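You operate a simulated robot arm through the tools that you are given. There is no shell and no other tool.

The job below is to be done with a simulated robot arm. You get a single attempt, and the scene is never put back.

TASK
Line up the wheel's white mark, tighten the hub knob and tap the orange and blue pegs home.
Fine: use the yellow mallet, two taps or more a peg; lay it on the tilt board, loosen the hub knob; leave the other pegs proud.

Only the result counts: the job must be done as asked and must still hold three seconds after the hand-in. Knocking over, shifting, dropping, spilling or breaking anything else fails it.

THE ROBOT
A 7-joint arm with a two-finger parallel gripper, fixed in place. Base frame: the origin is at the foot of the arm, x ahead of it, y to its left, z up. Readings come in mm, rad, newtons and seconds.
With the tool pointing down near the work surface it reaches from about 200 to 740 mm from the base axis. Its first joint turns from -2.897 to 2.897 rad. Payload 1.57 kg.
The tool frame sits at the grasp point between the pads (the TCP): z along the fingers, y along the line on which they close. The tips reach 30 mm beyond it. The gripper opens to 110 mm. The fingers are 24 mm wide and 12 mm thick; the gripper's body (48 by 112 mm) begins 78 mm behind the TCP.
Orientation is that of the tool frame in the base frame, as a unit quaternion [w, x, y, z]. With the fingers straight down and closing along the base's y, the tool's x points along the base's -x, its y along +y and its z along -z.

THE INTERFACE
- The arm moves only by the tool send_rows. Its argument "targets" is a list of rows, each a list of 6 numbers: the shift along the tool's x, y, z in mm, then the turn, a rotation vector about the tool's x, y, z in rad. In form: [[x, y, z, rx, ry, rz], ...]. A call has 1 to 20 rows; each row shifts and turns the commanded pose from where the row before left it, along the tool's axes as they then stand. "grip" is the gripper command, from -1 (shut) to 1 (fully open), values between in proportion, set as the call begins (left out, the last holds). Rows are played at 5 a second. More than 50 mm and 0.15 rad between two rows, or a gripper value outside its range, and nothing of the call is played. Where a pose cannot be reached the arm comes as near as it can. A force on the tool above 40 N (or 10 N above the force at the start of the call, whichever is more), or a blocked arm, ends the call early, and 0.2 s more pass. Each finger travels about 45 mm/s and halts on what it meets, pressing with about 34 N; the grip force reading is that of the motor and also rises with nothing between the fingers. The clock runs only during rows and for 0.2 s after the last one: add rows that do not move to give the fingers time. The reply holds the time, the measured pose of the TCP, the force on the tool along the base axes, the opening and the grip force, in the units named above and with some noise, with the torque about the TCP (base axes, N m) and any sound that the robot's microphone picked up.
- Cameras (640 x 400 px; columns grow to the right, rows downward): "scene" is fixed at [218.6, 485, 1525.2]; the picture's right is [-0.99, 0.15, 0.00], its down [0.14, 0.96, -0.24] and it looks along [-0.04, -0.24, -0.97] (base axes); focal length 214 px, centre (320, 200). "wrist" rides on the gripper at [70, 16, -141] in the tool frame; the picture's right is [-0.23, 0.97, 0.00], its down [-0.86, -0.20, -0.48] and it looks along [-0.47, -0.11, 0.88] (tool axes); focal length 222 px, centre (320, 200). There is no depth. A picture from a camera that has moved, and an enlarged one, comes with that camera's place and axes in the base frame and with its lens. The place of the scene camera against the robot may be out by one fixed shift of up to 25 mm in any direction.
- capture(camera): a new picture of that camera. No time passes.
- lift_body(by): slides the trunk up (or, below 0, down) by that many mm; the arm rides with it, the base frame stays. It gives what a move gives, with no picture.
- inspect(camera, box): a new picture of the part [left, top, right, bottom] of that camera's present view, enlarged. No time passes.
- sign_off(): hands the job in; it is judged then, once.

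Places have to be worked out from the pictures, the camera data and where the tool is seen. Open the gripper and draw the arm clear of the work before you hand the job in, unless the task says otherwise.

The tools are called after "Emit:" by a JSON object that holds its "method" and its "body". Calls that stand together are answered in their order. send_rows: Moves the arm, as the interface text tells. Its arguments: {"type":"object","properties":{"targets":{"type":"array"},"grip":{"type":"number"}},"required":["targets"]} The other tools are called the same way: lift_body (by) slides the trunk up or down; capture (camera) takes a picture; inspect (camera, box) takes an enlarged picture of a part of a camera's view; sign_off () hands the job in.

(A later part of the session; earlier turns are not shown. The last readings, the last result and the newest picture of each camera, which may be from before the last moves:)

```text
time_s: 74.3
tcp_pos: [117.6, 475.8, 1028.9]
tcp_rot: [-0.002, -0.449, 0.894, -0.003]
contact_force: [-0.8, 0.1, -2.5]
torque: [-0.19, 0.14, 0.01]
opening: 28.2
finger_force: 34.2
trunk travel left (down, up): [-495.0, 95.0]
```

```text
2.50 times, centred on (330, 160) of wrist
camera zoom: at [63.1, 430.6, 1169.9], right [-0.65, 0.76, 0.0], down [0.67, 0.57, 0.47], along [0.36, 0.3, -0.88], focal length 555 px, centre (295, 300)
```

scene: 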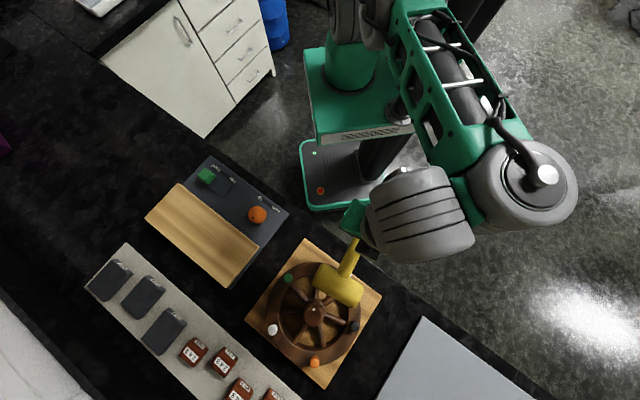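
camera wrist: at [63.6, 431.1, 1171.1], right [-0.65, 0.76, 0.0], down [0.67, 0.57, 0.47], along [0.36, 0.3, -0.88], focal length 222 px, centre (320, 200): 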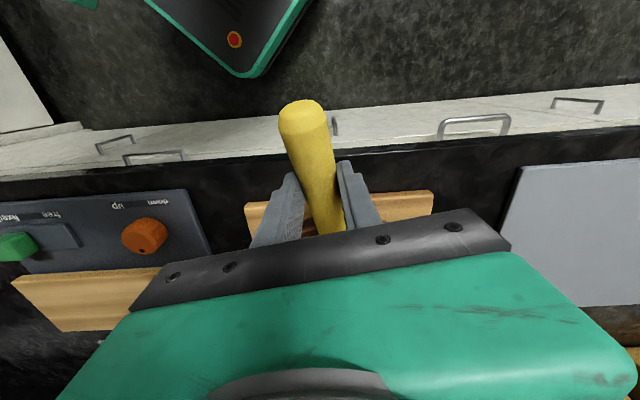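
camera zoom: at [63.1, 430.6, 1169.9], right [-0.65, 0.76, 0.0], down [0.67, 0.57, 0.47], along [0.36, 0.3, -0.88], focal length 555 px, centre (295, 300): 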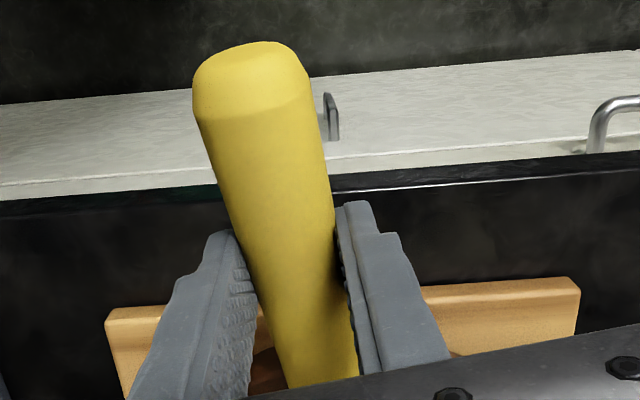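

The contact force at the bottom reached ~14 N. I do a faster stroke from higher up to make a real tap: raise 30 mm, then swing down at ~200 mm/s and back up.

Emit:
{"method": "send_rows", "body": {"targets": [[0, 0, -15, 0, 0, 0], [0, 0, -15, 0, 0, 0], [0, 0, 0, 0, 0, 0], [0, 0, 44, 0, 0, 0], [0, 0, 10, 0, 0, 0], [0, 0, -40, 0, 0, 0], [0, 0, 0, 0, 0, 0]]}}

Emit:
{"method": "inspect", "body": {"camera": "wrist", "box": [230, 80, 430, 240]}}

Emit:
{"method": "inspect", "body": {"camera": "scene", "box": [290, 230, 390, 330]}}

```text
time_s: 75.9
tcp_pos: [117.4, 477.3, 1046.4]
tcp_rot: [-0.002, -0.449, 0.893, -0.003]
contact_force: [-0.2, -1.0, -2.7]
torque: [-0.19, 0.12, 0.0]
opening: 28.2
finger_force: 34.0
trunk travel left (down, up): [-495.0, 95.0]
```

```text
2.50 times, centred on (330, 160) of wrist
camera zoom: at [64.0, 432.0, 1186.9], right [-0.65, 0.76, 0.0], down [0.67, 0.57, 0.47], along [0.36, 0.3, -0.88], focal length 555 px, centre (295, 300)
```

zoom: 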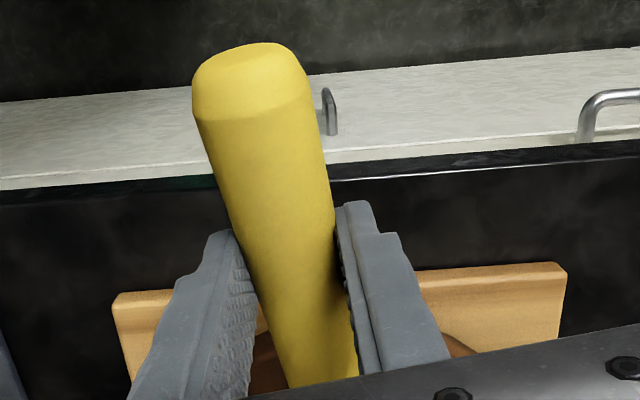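

```text
4.00 times, centred on (340, 280) of scene
camera zoom: at [218.6, 485.0, 1525.2], right [-0.99, 0.15, 0.0], down [0.14, 0.96, -0.24], along [-0.04, -0.24, -0.97], focal length 858 px, centre (240, -120)
```

zoom: 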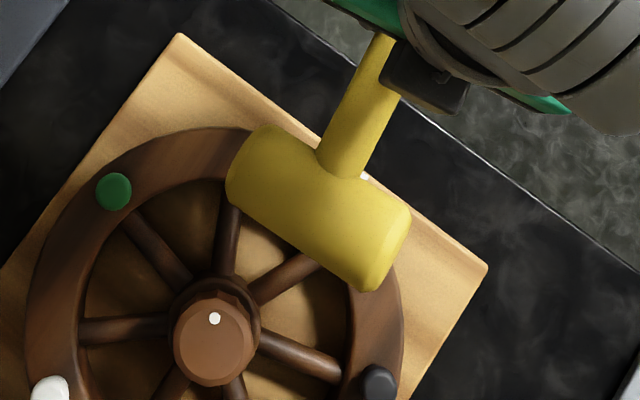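

Still no sound. I lift and move so the wrist camera looks down at the blue peg, to see whether it has gone in.

Emit:
{"method": "send_rows", "body": {"targets": [[0, 0, -25, 0, 0, 0], [0, 0, -25, 0, 0, 0], [-30, 0, -10, 0, 0, 0], [-30, 0, 0, 0, 0, 0], [-30, 0, 0, 0, 0, 0], [-30, 0, 0, 0, 0, 0], [-20, 0, 0, 0, 0, 0], [0, 0, 0, 0, 0, 0]]}}

Emit:
{"method": "capture", "body": {"camera": "wrist"}}

Emit:
{"method": "inspect", "body": {"camera": "wrist", "box": [260, 60, 460, 185]}}

```text
time_s: 77.7
tcp_pos: [199.6, 588.5, 1105.9]
tcp_rot: [-0.002, -0.45, 0.893, -0.003]
contact_force: [-0.3, 0.1, -4.0]
torque: [-0.26, 0.16, 0.04]
opening: 28.2
finger_force: 34.2
trunk travel left (down, up): [-495.0, 95.0]
```

```text
taken
camera wrist: at [146.3, 543.6, 1246.2], right [-0.65, 0.76, 0.0], down [0.67, 0.57, 0.47], along [0.36, 0.3, -0.88], focal length 222 px, centre (320, 200)
```

wrist: 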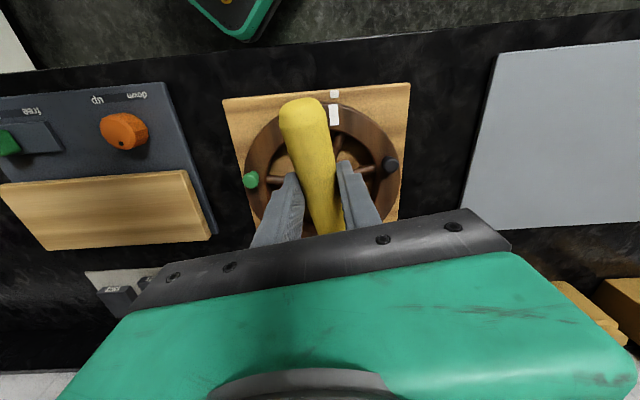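

```text
3.20 times, centred on (360, 122) of wrist
camera zoom: at [146.3, 543.6, 1246.2], right [-0.65, 0.76, 0.0], down [0.67, 0.57, 0.47], along [0.36, 0.3, -0.88], focal length 711 px, centre (192, 448)
```

zoom: 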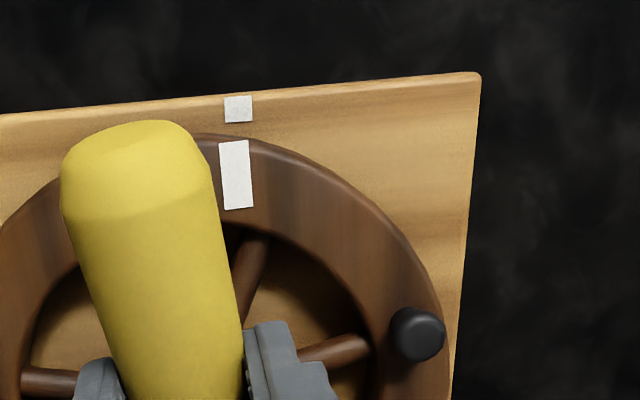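

The handle hides the blue peg; the marks are still in line. I shift 40 mm sideways to uncover it.

Emit:
{"method": "send_rows", "body": {"targets": [[0, -20, 0, 0, 0, 0], [0, -20, 0, 0, 0, 0], [0, 0, 0, 0, 0, 0]]}}

Emit:
{"method": "inspect", "body": {"camera": "wrist", "box": [260, 60, 460, 185]}}

Emit:
{"method": "inspect", "body": {"camera": "scene", "box": [240, 230, 400, 390]}}

```text
time_s: 78.5
tcp_pos: [232.0, 565.4, 1106.6]
tcp_rot: [-0.002, -0.45, 0.893, -0.002]
contact_force: [-0.2, -0.6, -3.5]
torque: [-0.18, 0.17, 0.01]
opening: 28.2
finger_force: 33.3
trunk travel left (down, up): [-495.0, 95.0]
```

```text
3.20 times, centred on (360, 122) of wrist
camera zoom: at [178.5, 520.1, 1246.7], right [-0.65, 0.76, 0.0], down [0.67, 0.57, 0.47], along [0.36, 0.3, -0.88], focal length 711 px, centre (192, 448)
```

zoom: 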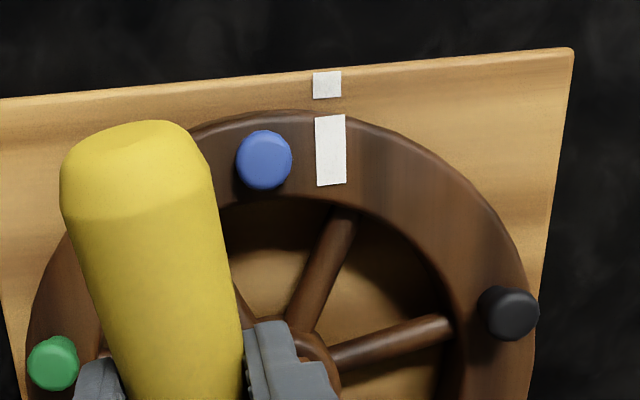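

```text
2.50 times, centred on (320, 310) of scene
camera zoom: at [218.6, 485.0, 1525.2], right [-0.99, 0.15, 0.0], down [0.14, 0.96, -0.24], along [-0.04, -0.24, -0.97], focal length 536 px, centre (320, -75)
```

zoom: 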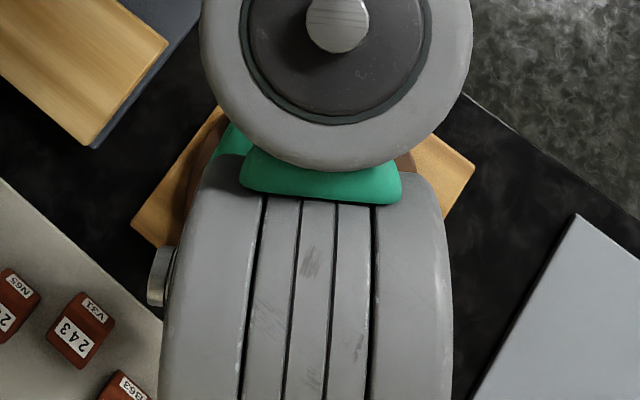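

Blue's depth can't be judged from straight above. I move sideways to view it obliquely, next to the still-proud green and black pegs.

Emit:
{"method": "send_rows", "body": {"targets": [[-12, -35.9, 0, 0, 0, 0], [-12, -35.9, 0, 0, 0, 0], [-12, -35.9, 0, 0, 0, 0], [0, 0, 0, 0, 0, 0]]}}

Emit:
{"method": "capture", "body": {"camera": "wrist"}}

Emit:
{"method": "inspect", "body": {"camera": "wrist", "box": [340, 60, 500, 180]}}

```text
time_s: 79.5
tcp_pos: [339.5, 531.9, 1107.1]
tcp_rot: [-0.002, -0.449, 0.893, -0.002]
contact_force: [-0.1, -0.1, -3.2]
torque: [-0.22, 0.14, 0.03]
opening: 28.0
finger_force: 33.8
trunk travel left (down, up): [-495.0, 95.0]
```

```text
taken
camera wrist: at [285.6, 486.4, 1247.5], right [-0.65, 0.76, 0.0], down [0.67, 0.57, 0.47], along [0.36, 0.3, -0.88], focal length 222 px, centre (320, 200)
```

wrist: 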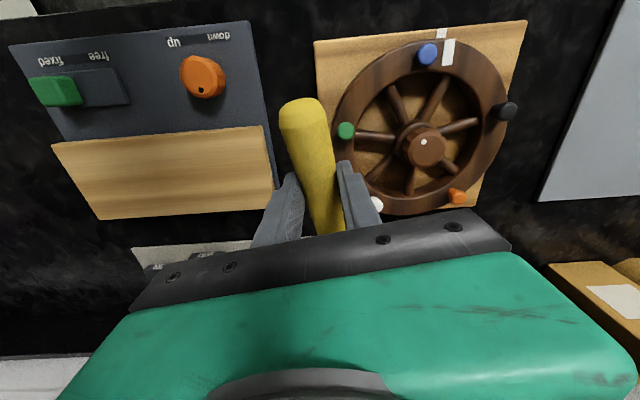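

```text
3.33 times, centred on (420, 120) of wrist
camera zoom: at [285.6, 486.4, 1247.5], right [-0.65, 0.76, 0.0], down [0.67, 0.57, 0.47], along [0.36, 0.3, -0.88], focal length 740 px, centre (-13, 467)
```

zoom: 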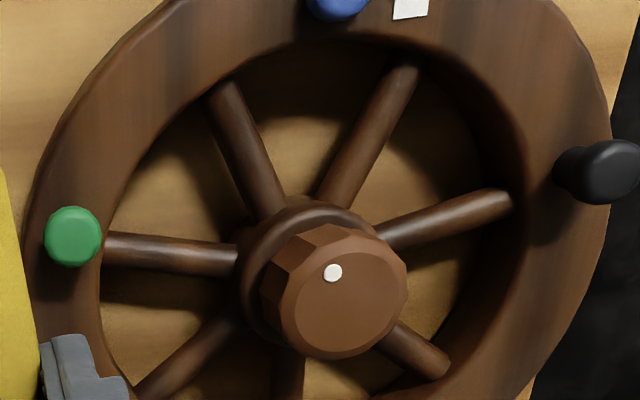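

Emit:
{"method": "inspect", "body": {"camera": "wrist", "box": [390, 20, 530, 130]}}

Emit:
{"method": "inspect", "body": {"camera": "wrist", "box": [405, 30, 465, 75]}}

Emit:
{"method": "inspect", "body": {"camera": "wrist", "box": [430, 170, 490, 215]}}

```text
3.64 times, centred on (460, 75) of wrist
camera zoom: at [285.6, 486.4, 1247.5], right [-0.65, 0.76, 0.0], down [0.67, 0.57, 0.47], along [0.36, 0.3, -0.88], focal length 808 px, centre (-189, 654)
```

zoom: 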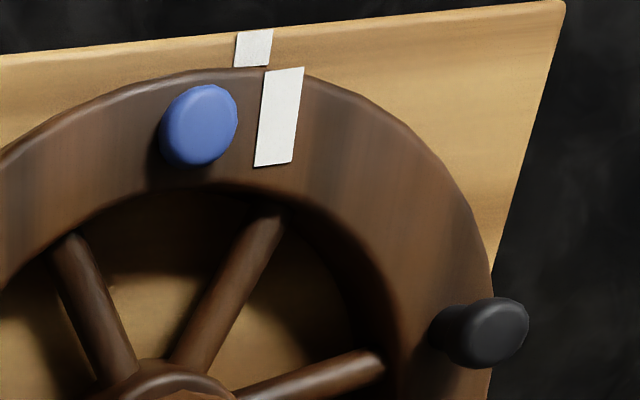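

```text
8.89 times, centred on (435, 52) of wrist
camera zoom: at [285.6, 486.4, 1247.5], right [-0.65, 0.76, 0.0], down [0.67, 0.57, 0.47], along [0.36, 0.3, -0.88], focal length 1974 px, centre (-702, 1511)
```

zoom: 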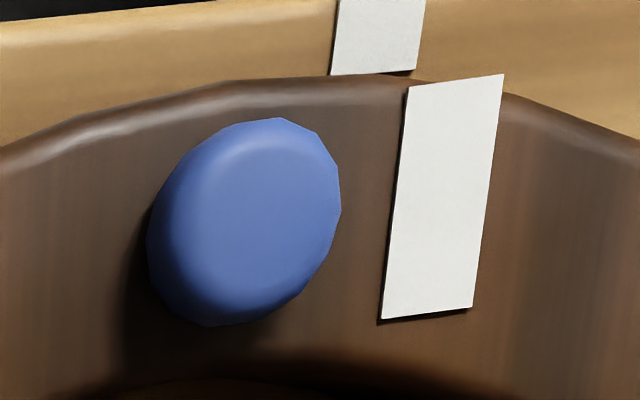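

```text
8.89 times, centred on (460, 192) of wrist
camera zoom: at [285.6, 486.4, 1247.5], right [-0.65, 0.76, 0.0], down [0.67, 0.57, 0.47], along [0.36, 0.3, -0.88], focal length 1974 px, centre (-924, 267)
```

zoom: 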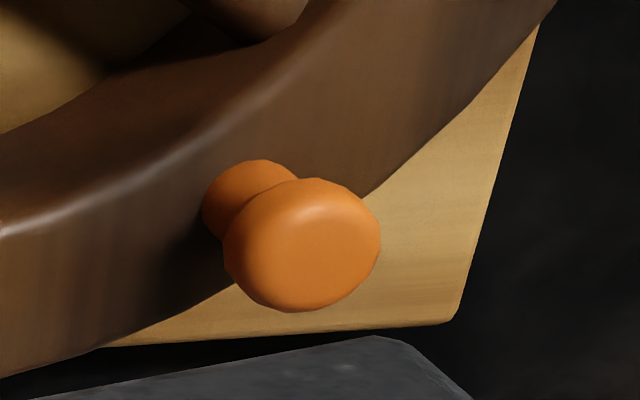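

Blue now looks seated (triangulated top ≈941 against ≈952 for the proud green one), but I want a more oblique view to make sure no stem shows.

Emit:
{"method": "send_rows", "body": {"targets": [[-9.4, -30.6, 13, 0, 0, 0], [-9.4, -30.6, 13, 0, 0, 0], [-9.4, -30.6, 13, 0, 0, 0], [0, 0, 0, 0, 0, 0]]}}

Emit:
{"method": "capture", "body": {"camera": "wrist"}}

Emit:
{"method": "inspect", "body": {"camera": "wrist", "box": [420, 0, 540, 90]}}

Emit:
{"method": "inspect", "body": {"camera": "wrist", "box": [380, 0, 600, 150]}}

```text
time_s: 80.5
tcp_pos: [430.9, 498.7, 1066.3]
tcp_rot: [-0.002, -0.449, 0.893, -0.002]
contact_force: [0.3, 0.3, -2.7]
torque: [-0.21, 0.15, 0.0]
opening: 27.9
finger_force: 34.0
trunk travel left (down, up): [-495.0, 95.0]
```

```text
taken
camera wrist: at [376.6, 453.7, 1207.7], right [-0.65, 0.76, 0.0], down [0.67, 0.57, 0.47], along [0.36, 0.3, -0.88], focal length 222 px, centre (320, 200)
```

wrist: 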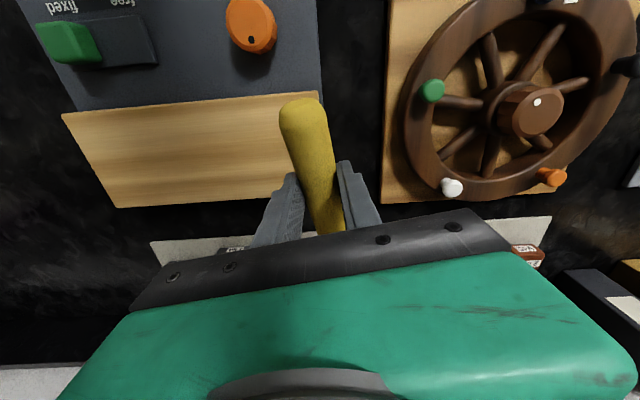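

```text
4.44 times, centred on (480, 45) of wrist
camera zoom: at [376.6, 453.7, 1207.7], right [-0.65, 0.76, 0.0], down [0.67, 0.57, 0.47], along [0.36, 0.3, -0.88], focal length 987 px, centre (-391, 889)
```

zoom: 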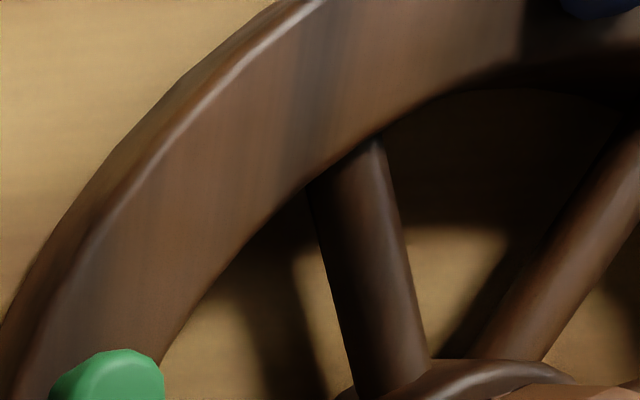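

```text
2.67 times, centred on (490, 75) of wrist
camera zoom: at [376.6, 453.7, 1207.7], right [-0.65, 0.76, 0.0], down [0.67, 0.57, 0.47], along [0.36, 0.3, -0.88], focal length 592 px, centre (-133, 533)
```

zoom: 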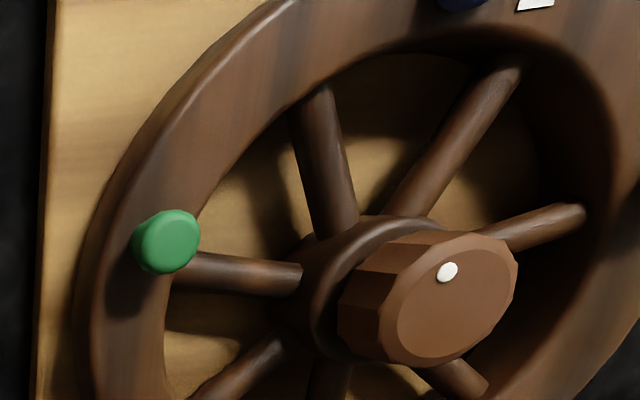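

Blue is just at the top edge; I move 40 mm back to bring it into view.

Emit:
{"method": "send_rows", "body": {"targets": [[25, 0, 0, 0, 0, 0], [25, 0, 0, 0, 0, 0], [0, 0, 0, 0, 0, 0]]}}

Emit:
{"method": "inspect", "body": {"camera": "wrist", "box": [480, 0, 600, 90]}}

Emit:
{"method": "inspect", "body": {"camera": "wrist", "box": [380, 0, 640, 170]}}

```text
time_s: 81.3
tcp_pos: [401.7, 456.5, 1068.2]
tcp_rot: [-0.002, -0.45, 0.893, -0.002]
contact_force: [1.2, 0.5, -3.0]
torque: [-0.22, 0.15, -0.02]
opening: 28.0
finger_force: 33.4
trunk travel left (down, up): [-495.0, 95.0]
```

```text
4.44 times, centred on (540, 45) of wrist
camera zoom: at [347.2, 412.0, 1208.1], right [-0.65, 0.76, 0.0], down [0.67, 0.57, 0.47], along [0.36, 0.3, -0.88], focal length 987 px, centre (-658, 889)
```

zoom: 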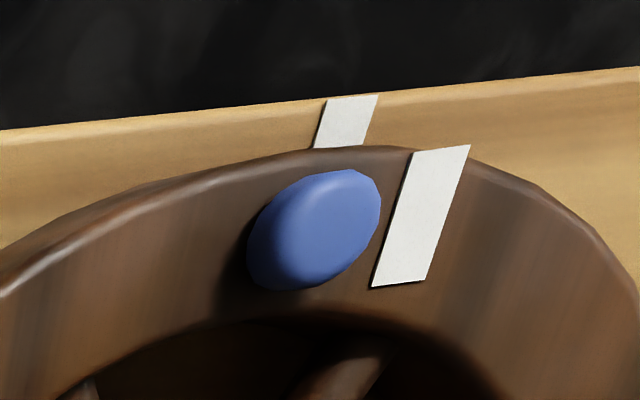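

```text
2.35 times, centred on (510, 85) of wrist
camera zoom: at [347.2, 412.0, 1208.1], right [-0.65, 0.76, 0.0], down [0.67, 0.57, 0.47], along [0.36, 0.3, -0.88], focal length 523 px, centre (-127, 471)
```

zoom: 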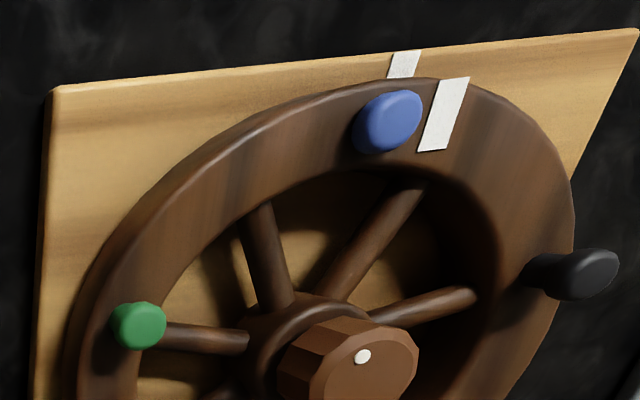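

Blue shows no stem any more, but geometry leaves up to ~3 mm doubt about it being fully seated. I go back above it for more taps, crossing slowly at height.

Emit:
{"method": "send_rows", "body": {"targets": [[8, 12, -5, 0, 0, 0], [17.5, 26.8, -5, 0, 0, 0], [17.5, 26.8, -5, 0, 0, 0], [17.5, 26.8, 0, 0, 0, 0], [17.5, 26.8, 0, 0, 0, 0], [17.5, 26.8, 0, 0, 0, 0], [17.5, 26.8, 0, 0, 0, 0], [17.5, 26.8, 0, 0, 0, 0], [17.5, 26.8, 0, 0, 0, 0], [9.9, 14.7, 0, 0, 0, 0], [0, 0, 0, 0, 0, 0]]}}

Emit:
{"method": "inspect", "body": {"camera": "scene", "box": [290, 230, 390, 330]}}

Emit:
{"method": "inspect", "body": {"camera": "wrist", "box": [230, 80, 430, 240]}}

```text
time_s: 83.7
tcp_pos: [113.0, 475.6, 1082.8]
tcp_rot: [-0.002, -0.45, 0.893, -0.001]
contact_force: [-0.4, 0.3, -3.6]
torque: [-0.25, 0.16, -0.02]
opening: 28.1
finger_force: 34.1
trunk travel left (down, up): [-495.0, 95.0]
```

```text
4.00 times, centred on (340, 280) of scene
camera zoom: at [218.6, 485.0, 1525.2], right [-0.99, 0.15, 0.0], down [0.14, 0.96, -0.24], along [-0.04, -0.24, -0.97], focal length 858 px, centre (240, -120)
```

zoom: 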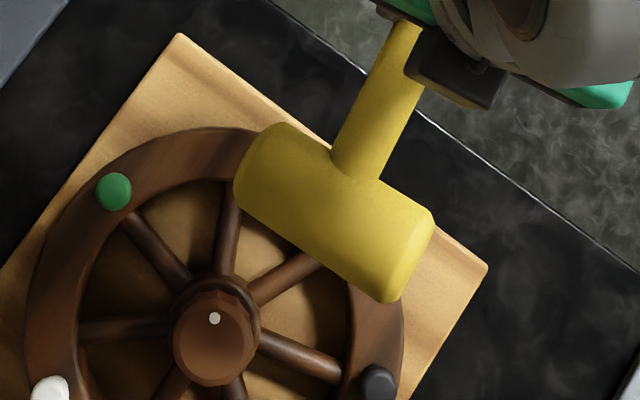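

```text
2.50 times, centred on (330, 160) of wrist
camera zoom: at [58.9, 429.8, 1223.9], right [-0.65, 0.76, 0.0], down [0.67, 0.57, 0.47], along [0.36, 0.3, -0.88], focal length 555 px, centre (295, 300)
```

zoom: 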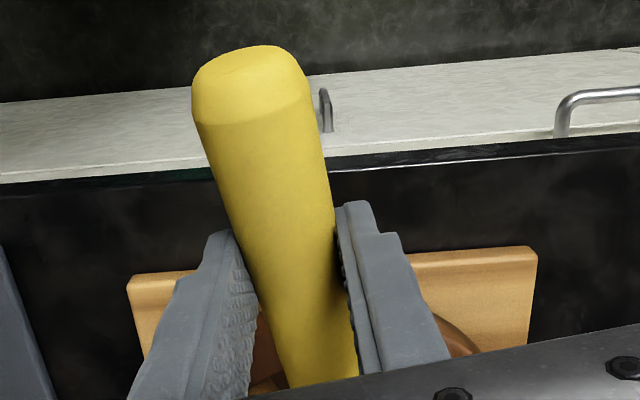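

I centre the head over blue (shift ≈8 mm) and lower to just above, then strike down to TCP z≈1002 with a reading at the bottom.

Emit:
{"method": "send_rows", "body": {"targets": [[0.2, -8.3, 15, 0, 0, 0], [0, 0, 20, 0, 0, 0], [0, 0, 5, 0, 0, 0], [0, 0, 0, 0, 0, 0]]}}

Emit:
{"method": "send_rows", "body": {"targets": [[0, 0, 35, 0, 0, 0], [0, 0, 6, 0, 0, 0]]}}

Emit:
{"method": "send_rows", "body": {"targets": [[0, 0, -30, 0, 0, 0], [0, 0, 0, 0, 0, 0]]}}

Emit:
{"method": "inspect", "body": {"camera": "wrist", "box": [230, 80, 430, 240]}}

```text
time_s: 84.7
tcp_pos: [121.2, 468.4, 1043.1]
tcp_rot: [-0.002, -0.45, 0.893, -0.002]
contact_force: [-0.3, 0.0, -2.8]
torque: [-0.22, 0.18, -0.01]
opening: 27.9
finger_force: 34.5
trunk travel left (down, up): [-495.0, 95.0]
```

```text
time_s: 85.3
tcp_pos: [118.6, 467.0, 1002.7]
tcp_rot: [0.0, -0.449, 0.894, -0.001]
contact_force: [-5.0, -11.0, 12.1]
torque: [0.53, -0.75, -0.38]
opening: 28.1
finger_force: 34.1
trunk travel left (down, up): [-495.0, 95.0]
```

```text
time_s: 85.9
tcp_pos: [120.9, 468.8, 1030.8]
tcp_rot: [-0.002, -0.449, 0.893, -0.003]
contact_force: [0.3, -0.1, -3.6]
torque: [-0.18, 0.13, 0.02]
opening: 28.1
finger_force: 33.7
trunk travel left (down, up): [-495.0, 95.0]
```

```text
2.50 times, centred on (330, 160) of wrist
camera zoom: at [66.4, 423.7, 1171.5], right [-0.65, 0.76, 0.0], down [0.67, 0.57, 0.47], along [0.36, 0.3, -0.88], focal length 555 px, centre (295, 300)
```

zoom: 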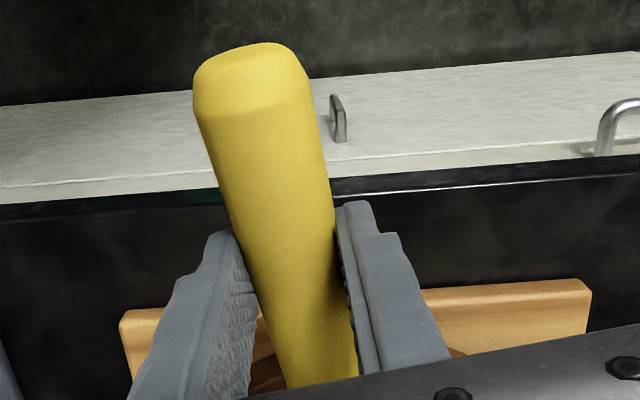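

The push at the bottom reaches ~16 N before the mallet pivots. I give two more taps the same way and then check again.

Emit:
{"method": "send_rows", "body": {"targets": [[0, 0, 26, 0, 0, 0], [0, 0, 6, 0, 0, 0], [0, 0, -30, 0, 0, 0], [0, 0, 0, 0, 0, 0], [0, 0, 30, 0, 0, 0], [0, 0, 6, 0, 0, 0]]}}

Emit:
{"method": "send_rows", "body": {"targets": [[0, 0, -30, 0, 0, 0], [0, 0, -30, 0, 0, 0], [0, 0, 0, 0, 0, 0]]}}

Emit:
{"method": "inspect", "body": {"camera": "wrist", "box": [230, 80, 430, 240]}}

```text
time_s: 87.3
tcp_pos: [120.3, 469.3, 994.5]
tcp_rot: [0.0, -0.449, 0.893, -0.002]
contact_force: [-4.7, -8.2, 12.3]
torque: [0.64, -0.68, -0.16]
opening: 28.3
finger_force: 33.7
trunk travel left (down, up): [-495.0, 95.0]
```

```text
time_s: 88.1
tcp_pos: [119.9, 471.4, 1052.2]
tcp_rot: [-0.001, -0.449, 0.893, -0.002]
contact_force: [0.2, 0.0, -3.1]
torque: [-0.23, 0.17, 0.0]
opening: 28.0
finger_force: 34.3
trunk travel left (down, up): [-495.0, 95.0]
```

```text
2.50 times, centred on (330, 160) of wrist
camera zoom: at [66.2, 424.9, 1193.8], right [-0.65, 0.76, 0.0], down [0.67, 0.57, 0.47], along [0.36, 0.3, -0.88], focal length 555 px, centre (295, 300)
```

zoom: 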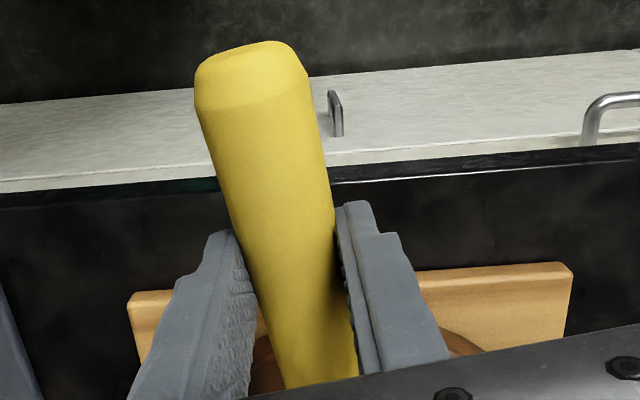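

The bottom force is the same 15 N while the TCP went 8 mm lower, i.e. the mallet just pivots — blue seems to be bottomed out. I go back to the oblique viewpoint to compare.

Emit:
{"method": "send_rows", "body": {"targets": [[-8, -12, -6, 0, 0, 0], [-17.3, -26.2, -6, 0, 0, 0], [-17.3, -26.2, -6, 0, 0, 0], [-17.3, -26.2, 0, 0, 0, 0], [-17.3, -26.2, 0, 0, 0, 0], [-17.3, -26.2, 0, 0, 0, 0], [-17.3, -26.2, 0, 0, 0, 0], [-17.3, -26.2, 0, 0, 0, 0], [-17.3, -26.2, 0, 0, 0, 0], [-9.3, -14, 0, 0, 0, 0], [0, 0, 0, 0, 0, 0]]}}

Emit:
{"method": "inspect", "body": {"camera": "wrist", "box": [480, 0, 600, 90]}}

Emit:
{"method": "inspect", "body": {"camera": "wrist", "box": [380, 0, 640, 170]}}

```text
time_s: 90.5
tcp_pos: [402.1, 456.2, 1072.1]
tcp_rot: [-0.002, -0.449, 0.893, -0.002]
contact_force: [0.2, 0.5, -3.3]
torque: [-0.18, 0.19, 0.01]
opening: 27.9
finger_force: 34.2
trunk travel left (down, up): [-495.0, 95.0]
```

```text
4.44 times, centred on (540, 45) of wrist
camera zoom: at [348.3, 410.5, 1212.1], right [-0.65, 0.76, 0.0], down [0.67, 0.57, 0.47], along [0.36, 0.3, -0.88], focal length 987 px, centre (-658, 889)
```

zoom: 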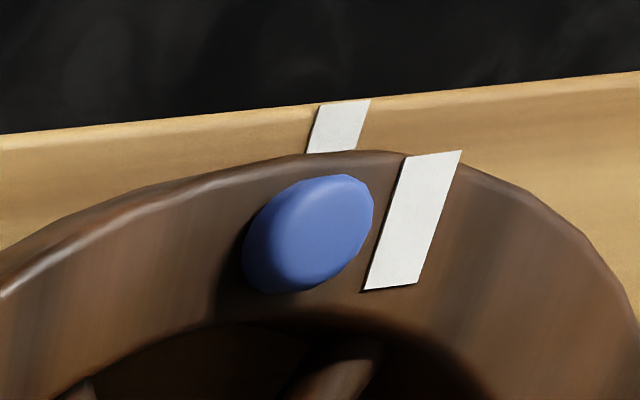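

```text
2.35 times, centred on (510, 85) of wrist
camera zoom: at [348.3, 410.5, 1212.1], right [-0.65, 0.76, 0.0], down [0.67, 0.57, 0.47], along [0.36, 0.3, -0.88], focal length 523 px, centre (-127, 471)
```

zoom: 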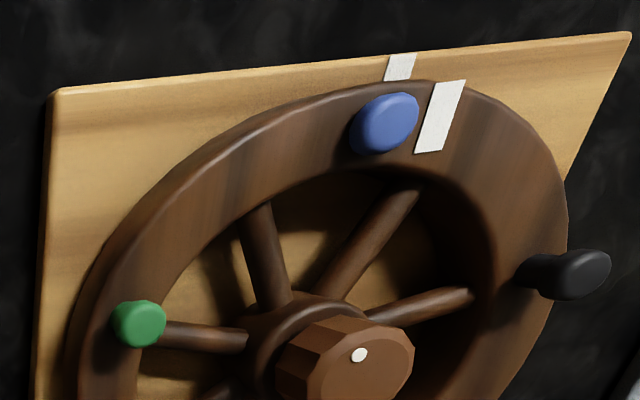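

Relative to the mark, blue did not move further with the extra taps, so it is bottomed out. I zoom in closely to check for any gap under its head.

Emit:
{"method": "inspect", "body": {"camera": "wrist", "box": [515, 25, 575, 70]}}

Emit:
{"method": "inspect", "body": {"camera": "wrist", "box": [590, 90, 640, 130]}}

```text
8.89 times, centred on (545, 48) of wrist
camera zoom: at [348.3, 410.5, 1212.1], right [-0.65, 0.76, 0.0], down [0.67, 0.57, 0.47], along [0.36, 0.3, -0.88], focal length 1974 px, centre (-1680, 1556)
```

zoom: 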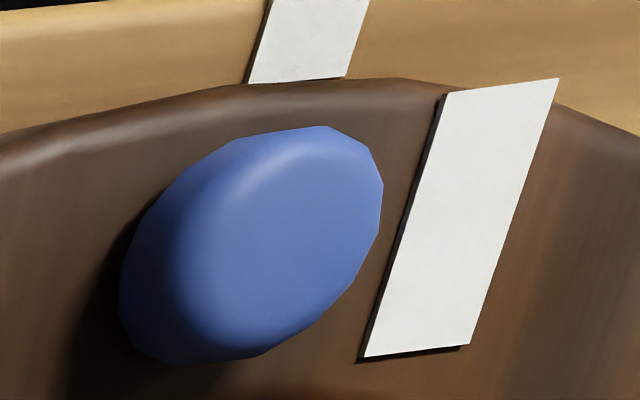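

```text
10.00 times, centred on (615, 110) of wrist
camera zoom: at [348.3, 410.5, 1212.1], right [-0.65, 0.76, 0.0], down [0.67, 0.57, 0.47], along [0.36, 0.3, -0.88], focal length 2221 px, centre (-2630, 1100)
```

zoom: 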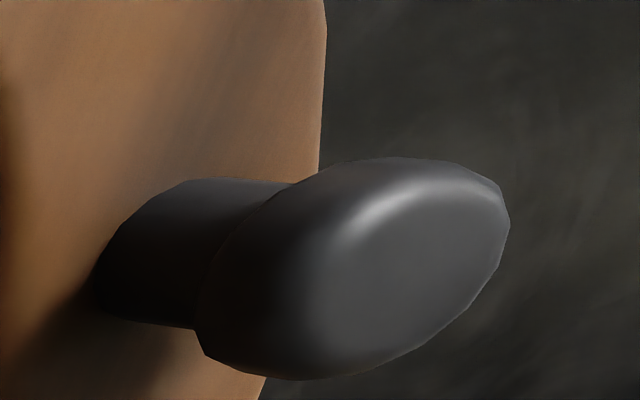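

Blue is seated. Now the orange peg at about (271, 746): I raise the trunk for more reach, then lower the arm a little and carry the head over toward orange.

Emit:
{"method": "lift_body", "body": {"by": 92}}

Emit:
{"method": "send_rows", "body": {"targets": [[0, 0, 20, 0, 0, 0], [0, 0, 20, 0, 0, 0], [0, 0, 20, 0, 0, 0], [0, 0, 15, 0, 0, 0], [0, 0, 0, 0, 0, 0]]}}

```text
time_s: 91.8
tcp_pos: [402.5, 455.3, 1163.5]
tcp_rot: [-0.002, -0.449, 0.894, -0.001]
contact_force: [-0.4, -0.2, -3.7]
torque: [-0.19, 0.15, -0.01]
opening: 28.2
finger_force: 33.9
trunk travel left (down, up): [-587.0, 3.0]
```

```text
time_s: 93.0
tcp_pos: [402.7, 454.8, 1088.1]
tcp_rot: [-0.002, -0.45, 0.893, -0.002]
contact_force: [-0.9, -0.3, -3.3]
torque: [-0.22, 0.16, -0.02]
opening: 28.0
finger_force: 33.9
trunk travel left (down, up): [-587.0, 3.0]
```

Reached. I carry the mallet at this height to bring the head over the orange peg.

Emit:
{"method": "send_rows", "body": {"targets": [[-2, 14, 3, 0, 0, 0], [-3.9, 27.7, 3, 0, 0, 0], [-3.9, 27.7, 3, 0, 0, 0], [-3.9, 27.7, 3, 0, 0, 0], [-3.9, 27.7, 3, 0, 0, 0], [-3.9, 27.7, 0, 0, 0, 0], [-3.9, 27.7, 0, 0, 0, 0], [-3.9, 27.7, 0, 0, 0, 0], [-3.9, 27.7, 0, 0, 0, 0], [-3.9, 27.7, 0, 0, 0, 0], [-2, 14, 0, 0, 0, 0], [0, 0, 0, 0, 0, 0]]}}

Emit:
{"method": "capture", "body": {"camera": "scene"}}

Emit:
{"method": "inspect", "body": {"camera": "scene", "box": [250, 280, 370, 400]}}

Emit:
{"method": "capture", "body": {"camera": "wrist"}}

```text
time_s: 95.6
tcp_pos: [201.9, 654.0, 1072.8]
tcp_rot: [-0.002, -0.449, 0.893, -0.003]
contact_force: [-0.7, -0.1, -3.2]
torque: [-0.24, 0.2, 0.01]
opening: 28.1
finger_force: 33.8
trunk travel left (down, up): [-587.0, 3.0]
```

```text
taken
```

scene: 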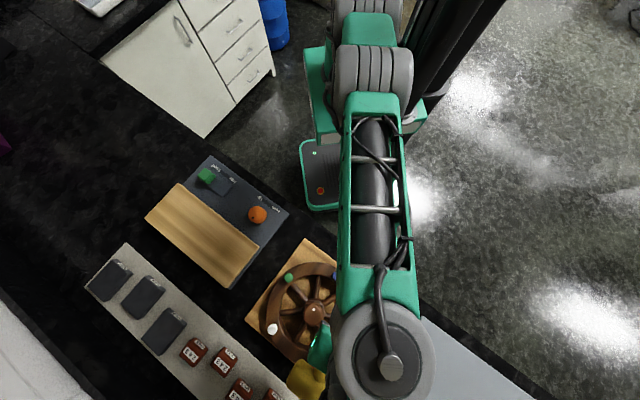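

```text
3.33 times, centred on (310, 340) of scene
camera zoom: at [218.6, 485.0, 1525.2], right [-0.99, 0.15, 0.0], down [0.14, 0.96, -0.24], along [-0.04, -0.24, -0.97], focal length 715 px, centre (353, -267)
```

zoom: 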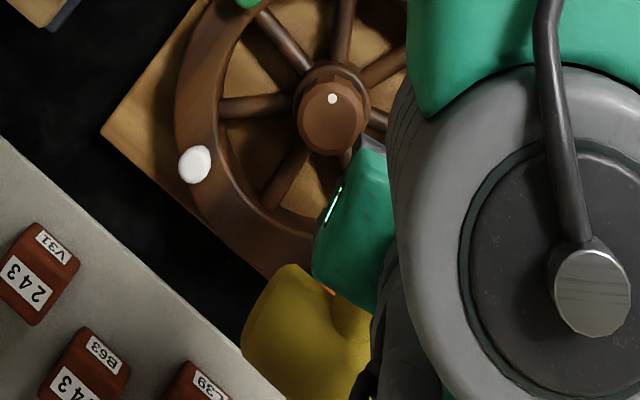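

```text
taken
camera wrist: at [146.8, 607.9, 1213.7], right [-0.65, 0.76, 0.0], down [0.67, 0.57, 0.47], along [0.36, 0.3, -0.88], focal length 222 px, centre (320, 200)
```

wrist: 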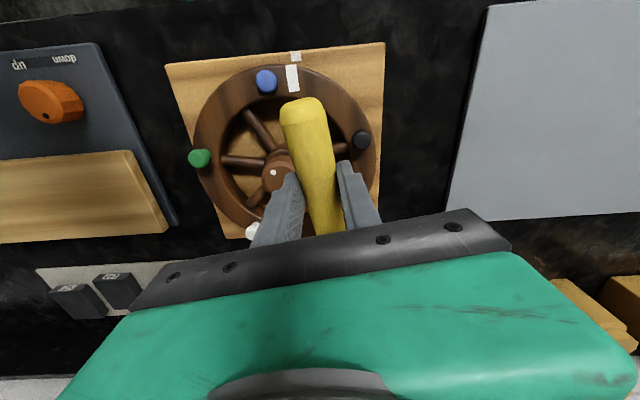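

The head should be right over the orange peg. I descend 25 mm and then feel for contact in small steps.

Emit:
{"method": "send_rows", "body": {"targets": [[0, 0, 12, 0, 0, 0], [0, 0, 12, 0, 0, 0], [0, 0, 0, 0, 0, 0]]}}

Emit:
{"method": "inspect", "body": {"camera": "scene", "box": [250, 280, 370, 400]}}

Emit:
{"method": "inspect", "body": {"camera": "wrist", "box": [180, 40, 420, 240]}}

```text
time_s: 96.4
tcp_pos: [203.4, 653.2, 1048.1]
tcp_rot: [-0.002, -0.45, 0.893, -0.002]
contact_force: [0.2, -0.4, -2.8]
torque: [-0.21, 0.15, 0.0]
opening: 28.0
finger_force: 34.0
trunk travel left (down, up): [-587.0, 3.0]
```

```text
3.33 times, centred on (310, 340) of scene
camera zoom: at [218.6, 485.0, 1525.2], right [-0.99, 0.15, 0.0], down [0.14, 0.96, -0.24], along [-0.04, -0.24, -0.97], focal length 715 px, centre (353, -267)
```

zoom: 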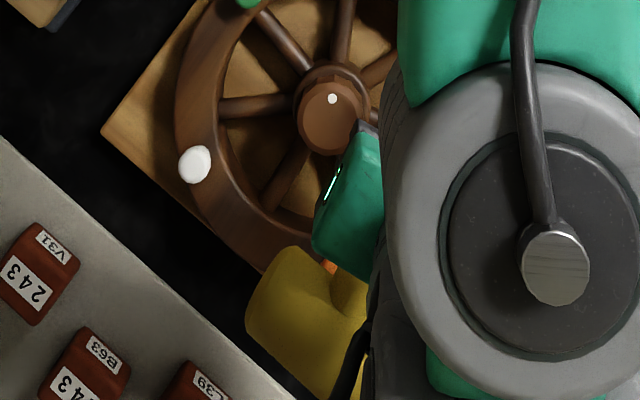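

```text
2.00 times, centred on (300, 140) of wrist
camera zoom: at [148.0, 607.8, 1188.9], right [-0.65, 0.76, 0.0], down [0.67, 0.57, 0.47], along [0.36, 0.3, -0.88], focal length 444 px, centre (360, 320)
```

zoom: 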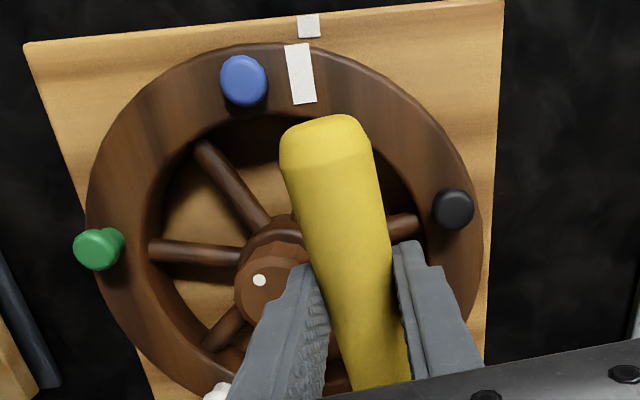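

Relative to orange the head is within ~4 mm. I step down further, watching the force.

Emit:
{"method": "send_rows", "body": {"targets": [[2, 0, 8, 0, 0, 0], [0, 0, 6, 0, 0, 0], [0, 0, 0, 0, 0, 0]]}}

```text
time_s: 97.2
tcp_pos: [201.5, 651.3, 1034.7]
tcp_rot: [-0.002, -0.449, 0.894, -0.004]
contact_force: [-0.4, 0.6, -3.0]
torque: [-0.22, 0.15, 0.0]
opening: 28.4
finger_force: 34.3
trunk travel left (down, up): [-587.0, 3.0]
```

No contact yet at 1034.7. I go on in smaller steps.

Emit:
{"method": "send_rows", "body": {"targets": [[0, 0, 5, 0, 0, 0], [0, 0, 4, 0, 0, 0], [0, 0, 0, 0, 0, 0]]}}

```text
time_s: 98.0
tcp_pos: [200.3, 649.9, 1026.3]
tcp_rot: [-0.002, -0.449, 0.894, -0.002]
contact_force: [-0.2, -0.3, -3.6]
torque: [-0.22, 0.16, -0.03]
opening: 28.4
finger_force: 33.7
trunk travel left (down, up): [-587.0, 3.0]
```

Still free at 1026. Next step down 6 mm.

Emit:
{"method": "send_rows", "body": {"targets": [[0, 0, 3, 0, 0, 0], [0, 0, 3, 0, 0, 0], [0, 0, 0, 0, 0, 0]]}}

```text
time_s: 98.8
tcp_pos: [201.1, 650.1, 1020.7]
tcp_rot: [-0.002, -0.449, 0.894, -0.002]
contact_force: [1.1, -0.3, -2.6]
torque: [-0.21, 0.2, -0.01]
opening: 28.0
finger_force: 33.6
trunk travel left (down, up): [-587.0, 3.0]
```

Contact is expected at about TCP 1014. First tap on orange: lift 15 mm, then strike down to ≈1006 and read the force.

Emit:
{"method": "send_rows", "body": {"targets": [[0, 0, -15, 0, 0, 0], [0, 0, 0, 0, 0, 0], [0, 0, 26, 0, 0, 0], [0, 0, 4, 0, 0, 0]]}}

Emit:
{"method": "send_rows", "body": {"targets": [[0, 0, -28, 0, 0, 0], [0, 0, 0, 0, 0, 0]]}}

Emit:
{"method": "inspect", "body": {"camera": "wrist", "box": [180, 40, 420, 240]}}

```text
time_s: 99.8
tcp_pos: [202.1, 649.2, 1006.2]
tcp_rot: [0.0, -0.449, 0.893, -0.001]
contact_force: [-0.8, -1.6, 3.3]
torque: [0.22, -0.26, -0.1]
opening: 28.2
finger_force: 34.2
trunk travel left (down, up): [-587.0, 3.0]
```

```text
time_s: 100.4
tcp_pos: [202.2, 649.6, 1032.3]
tcp_rot: [-0.002, -0.449, 0.894, -0.003]
contact_force: [0.4, -0.5, -2.8]
torque: [-0.2, 0.19, -0.01]
opening: 28.2
finger_force: 33.6
trunk travel left (down, up): [-587.0, 3.0]
```

```text
2.00 times, centred on (300, 140) of wrist
camera zoom: at [148.4, 604.1, 1172.5], right [-0.65, 0.76, 0.0], down [0.67, 0.57, 0.47], along [0.36, 0.3, -0.88], focal length 444 px, centre (360, 320)
```

zoom: 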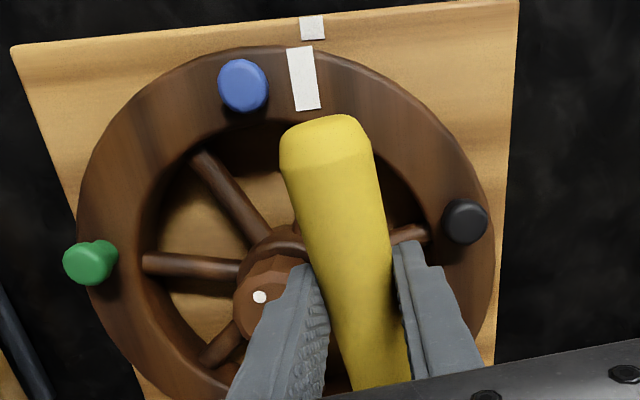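

First contact made (≈6 N at TCP 1006). Second tap a bit deeper.

Emit:
{"method": "send_rows", "body": {"targets": [[0, 0, 30, 0, 0, 0], [0, 0, 3, 0, 0, 0]]}}

Emit:
{"method": "send_rows", "body": {"targets": [[0, 0, -28, 0, 0, 0], [0, 0, 0, 0, 0, 0]]}}

Emit:
{"method": "send_rows", "body": {"targets": [[0, 0, 30, 0, 0, 0], [0, 0, 4, 0, 0, 0]]}}

Emit:
{"method": "send_rows", "body": {"targets": [[0, 0, -28, 0, 0, 0], [0, 0, 0, 0, 0, 0]]}}

```text
time_s: 101.0
tcp_pos: [203.0, 649.1, 1000.9]
tcp_rot: [0.0, -0.449, 0.893, -0.002]
contact_force: [0.9, 0.1, 1.9]
torque: [0.26, -0.35, -0.18]
opening: 27.9
finger_force: 33.9
trunk travel left (down, up): [-587.0, 3.0]
```

```text
time_s: 101.6
tcp_pos: [201.5, 648.8, 1026.3]
tcp_rot: [-0.002, -0.449, 0.894, -0.003]
contact_force: [-0.6, -0.2, -3.5]
torque: [-0.22, 0.16, -0.03]
opening: 28.2
finger_force: 34.4
trunk travel left (down, up): [-587.0, 3.0]
```

```text
time_s: 102.2
tcp_pos: [200.8, 651.4, 995.1]
tcp_rot: [0.0, -0.449, 0.893, 0.0]
contact_force: [0.9, -2.0, 9.5]
torque: [0.79, -0.83, -0.17]
opening: 28.1
finger_force: 34.4
trunk travel left (down, up): [-587.0, 3.0]
```

```text
time_s: 102.8
tcp_pos: [200.9, 650.9, 1019.6]
tcp_rot: [-0.003, -0.45, 0.893, -0.003]
contact_force: [0.3, 0.7, -3.3]
torque: [-0.22, 0.15, -0.01]
opening: 27.9
finger_force: 34.2
trunk travel left (down, up): [-587.0, 3.0]
```

The peg is yielding (5–13 N). I go for another tap, slightly deeper.

Emit:
{"method": "send_rows", "body": {"targets": [[0, 0, 25, 0, 0, 0], [0, 0, 4, 0, 0, 0]]}}

Emit:
{"method": "send_rows", "body": {"targets": [[0, 0, -25, 0, 0, 0], [0, 0, 0, 0, 0, 0]]}}

Emit:
{"method": "send_rows", "body": {"targets": [[0, 0, 25, 0, 0, 0], [0, 0, 2, 0, 0, 0]]}}

Emit:
{"method": "send_rows", "body": {"targets": [[0, 0, -30, 0, 0, 0], [0, 0, -20, 0, 0, 0], [0, 0, 0, 0, 0, 0]]}}

Emit:
{"method": "inspect", "body": {"camera": "wrist", "box": [180, 40, 420, 240]}}

```text
time_s: 103.4
tcp_pos: [201.0, 651.0, 996.2]
tcp_rot: [0.0, -0.45, 0.893, -0.001]
contact_force: [-0.6, -1.6, 7.5]
torque: [0.64, -0.67, -0.1]
opening: 28.0
finger_force: 34.0
trunk travel left (down, up): [-587.0, 3.0]
```

```text
time_s: 104.0
tcp_pos: [200.4, 650.3, 1017.1]
tcp_rot: [-0.003, -0.449, 0.894, -0.003]
contact_force: [0.1, -0.1, -2.7]
torque: [-0.2, 0.17, 0.03]
opening: 28.2
finger_force: 34.1
trunk travel left (down, up): [-587.0, 3.0]
```

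```text
time_s: 104.6
tcp_pos: [200.8, 650.6, 995.3]
tcp_rot: [0.0, -0.449, 0.893, 0.0]
contact_force: [-0.9, -3.2, 8.5]
torque: [0.7, -0.7, -0.15]
opening: 28.2
finger_force: 34.2
trunk travel left (down, up): [-587.0, 3.0]
```

```text
time_s: 105.4
tcp_pos: [201.1, 649.7, 1040.0]
tcp_rot: [-0.002, -0.449, 0.893, -0.003]
contact_force: [0.3, -0.1, -3.3]
torque: [-0.22, 0.17, -0.03]
opening: 28.2
finger_force: 33.3
trunk travel left (down, up): [-587.0, 3.0]
```

```text
2.00 times, centred on (300, 140) of wrist
camera zoom: at [147.8, 604.6, 1180.6], right [-0.65, 0.76, 0.0], down [0.67, 0.57, 0.47], along [0.36, 0.3, -0.88], focal length 444 px, centre (360, 320)
```

zoom: 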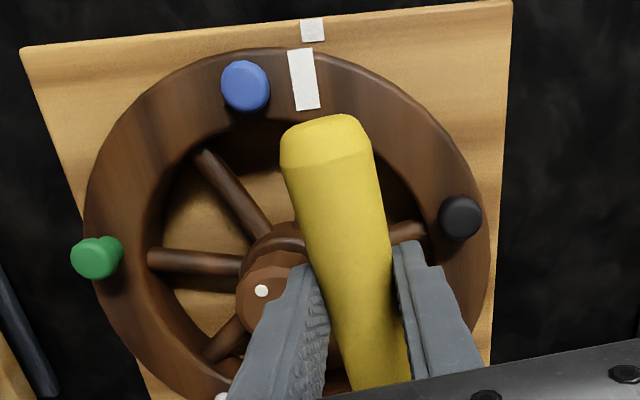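

Repeated strokes now stop at the same depth with the same force, so orange seems bottomed. I lift and go to the oblique viewpoint to check it.

Emit:
{"method": "send_rows", "body": {"targets": [[0, 0, -15, 0, 0, 0], [0, 0, -20, 0, 0, 0], [1.8, -26, -8, 0, 0, 0], [1.8, -26, -8, 0, 0, 0], [1.8, -26, -8, 0, 0, 0], [1.8, -26, -8, 0, 0, 0], [1.8, -26, 0, 0, 0, 0], [1.8, -26, 0, 0, 0, 0], [1.8, -26, 0, 0, 0, 0], [0, 0, 0, 0, 0, 0]]}}

Emit:
{"method": "capture", "body": {"camera": "wrist"}}

Emit:
{"method": "inspect", "body": {"camera": "wrist", "box": [420, 160, 500, 220]}}

Emit:
{"method": "inspect", "body": {"camera": "wrist", "box": [330, 20, 540, 215]}}

```text
time_s: 107.6
tcp_pos: [339.7, 531.3, 1109.0]
tcp_rot: [-0.003, -0.449, 0.893, -0.002]
contact_force: [0.8, 0.1, -2.1]
torque: [-0.23, 0.18, 0.0]
opening: 28.4
finger_force: 33.9
trunk travel left (down, up): [-587.0, 3.0]
```

```text
taken
camera wrist: at [285.4, 486.3, 1249.3], right [-0.65, 0.76, 0.0], down [0.67, 0.57, 0.47], along [0.36, 0.3, -0.88], focal length 222 px, centre (320, 200)
```

wrist: 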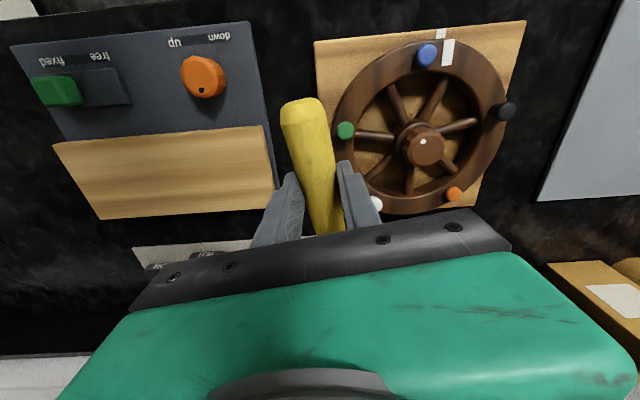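

```text
6.67 times, centred on (460, 190) of wrist
camera zoom: at [285.4, 486.3, 1249.3], right [-0.65, 0.76, 0.0], down [0.67, 0.57, 0.47], along [0.36, 0.3, -0.88], focal length 1481 px, centre (-613, 267)
```

zoom: 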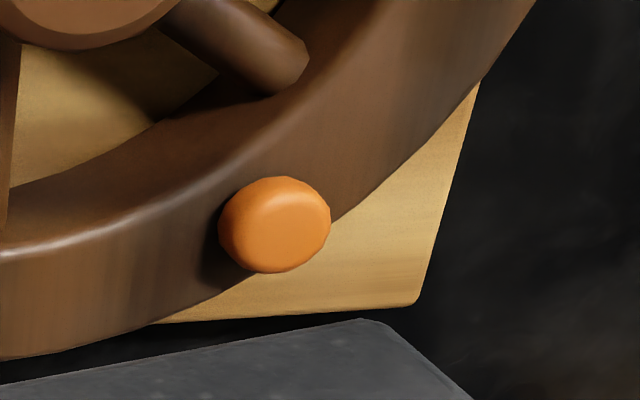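

```text
2.05 times, centred on (435, 118) of wrist
camera zoom: at [285.4, 486.3, 1249.3], right [-0.65, 0.76, 0.0], down [0.67, 0.57, 0.47], along [0.36, 0.3, -0.88], focal length 456 px, centre (84, 369)
```

zoom: 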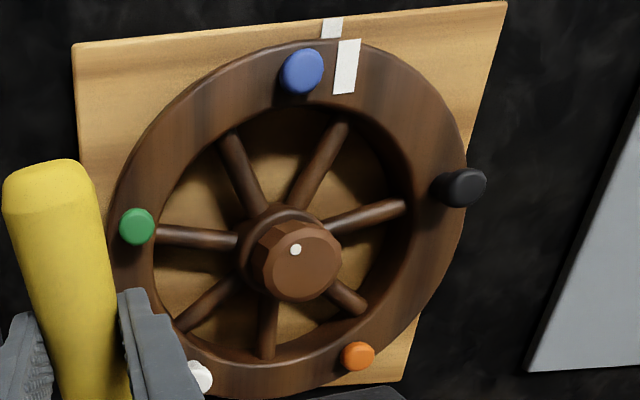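

Orange also shows no stem now. For certainty I look from an even flatter angle on the way to the tilt board.

Emit:
{"method": "send_rows", "body": {"targets": [[-5.6, -28.2, 10, 0, 0, 0], [-5.6, -28.2, 10, 0, 0, 0], [-5.6, -28.2, 10, 0, 0, 0], [-5.6, -28.2, 10, 0, 0, 0], [-5.6, -28.2, 10, 0, 0, 0], [0, 0, 0, 0, 0, 0]]}}

Emit:
{"method": "capture", "body": {"camera": "wrist"}}

Emit:
{"method": "inspect", "body": {"camera": "wrist", "box": [540, 120, 640, 195]}}

Emit:
{"method": "inspect", "body": {"camera": "wrist", "box": [430, 0, 640, 200]}}

```text
time_s: 109.0
tcp_pos: [470.3, 470.3, 1057.7]
tcp_rot: [-0.001, -0.449, 0.894, -0.002]
contact_force: [-1.2, 0.4, -2.7]
torque: [-0.26, 0.16, 0.03]
opening: 27.8
finger_force: 33.7
trunk travel left (down, up): [-587.0, 3.0]
```

```text
taken
camera wrist: at [416.0, 424.8, 1198.6], right [-0.65, 0.76, 0.0], down [0.67, 0.57, 0.47], along [0.36, 0.3, -0.88], focal length 222 px, centre (320, 200)
```

wrist: 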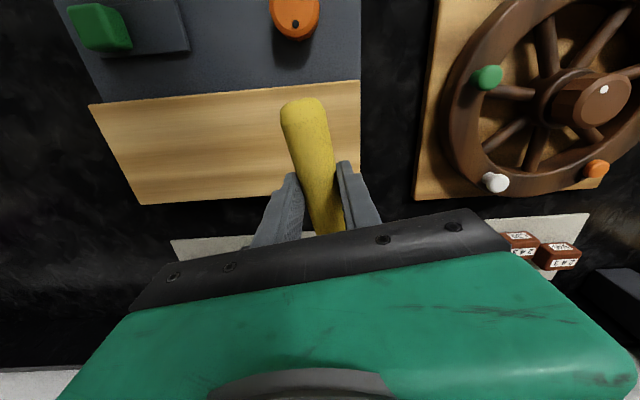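

```text
5.33 times, centred on (590, 158) of wrist
camera zoom: at [416.0, 424.8, 1198.6], right [-0.65, 0.76, 0.0], down [0.67, 0.57, 0.47], along [0.36, 0.3, -0.88], focal length 1185 px, centre (-1120, 427)
```

zoom: 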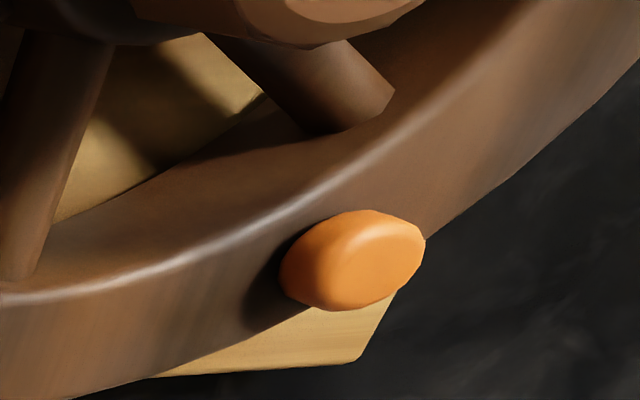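

```text
2.00 times, centred on (535, 100) of wrist
camera zoom: at [416.0, 424.8, 1198.6], right [-0.65, 0.76, 0.0], down [0.67, 0.57, 0.47], along [0.36, 0.3, -0.88], focal length 444 px, centre (-110, 400)
```

zoom: 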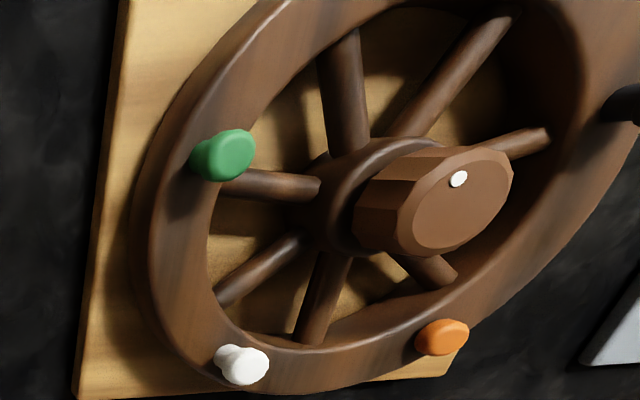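

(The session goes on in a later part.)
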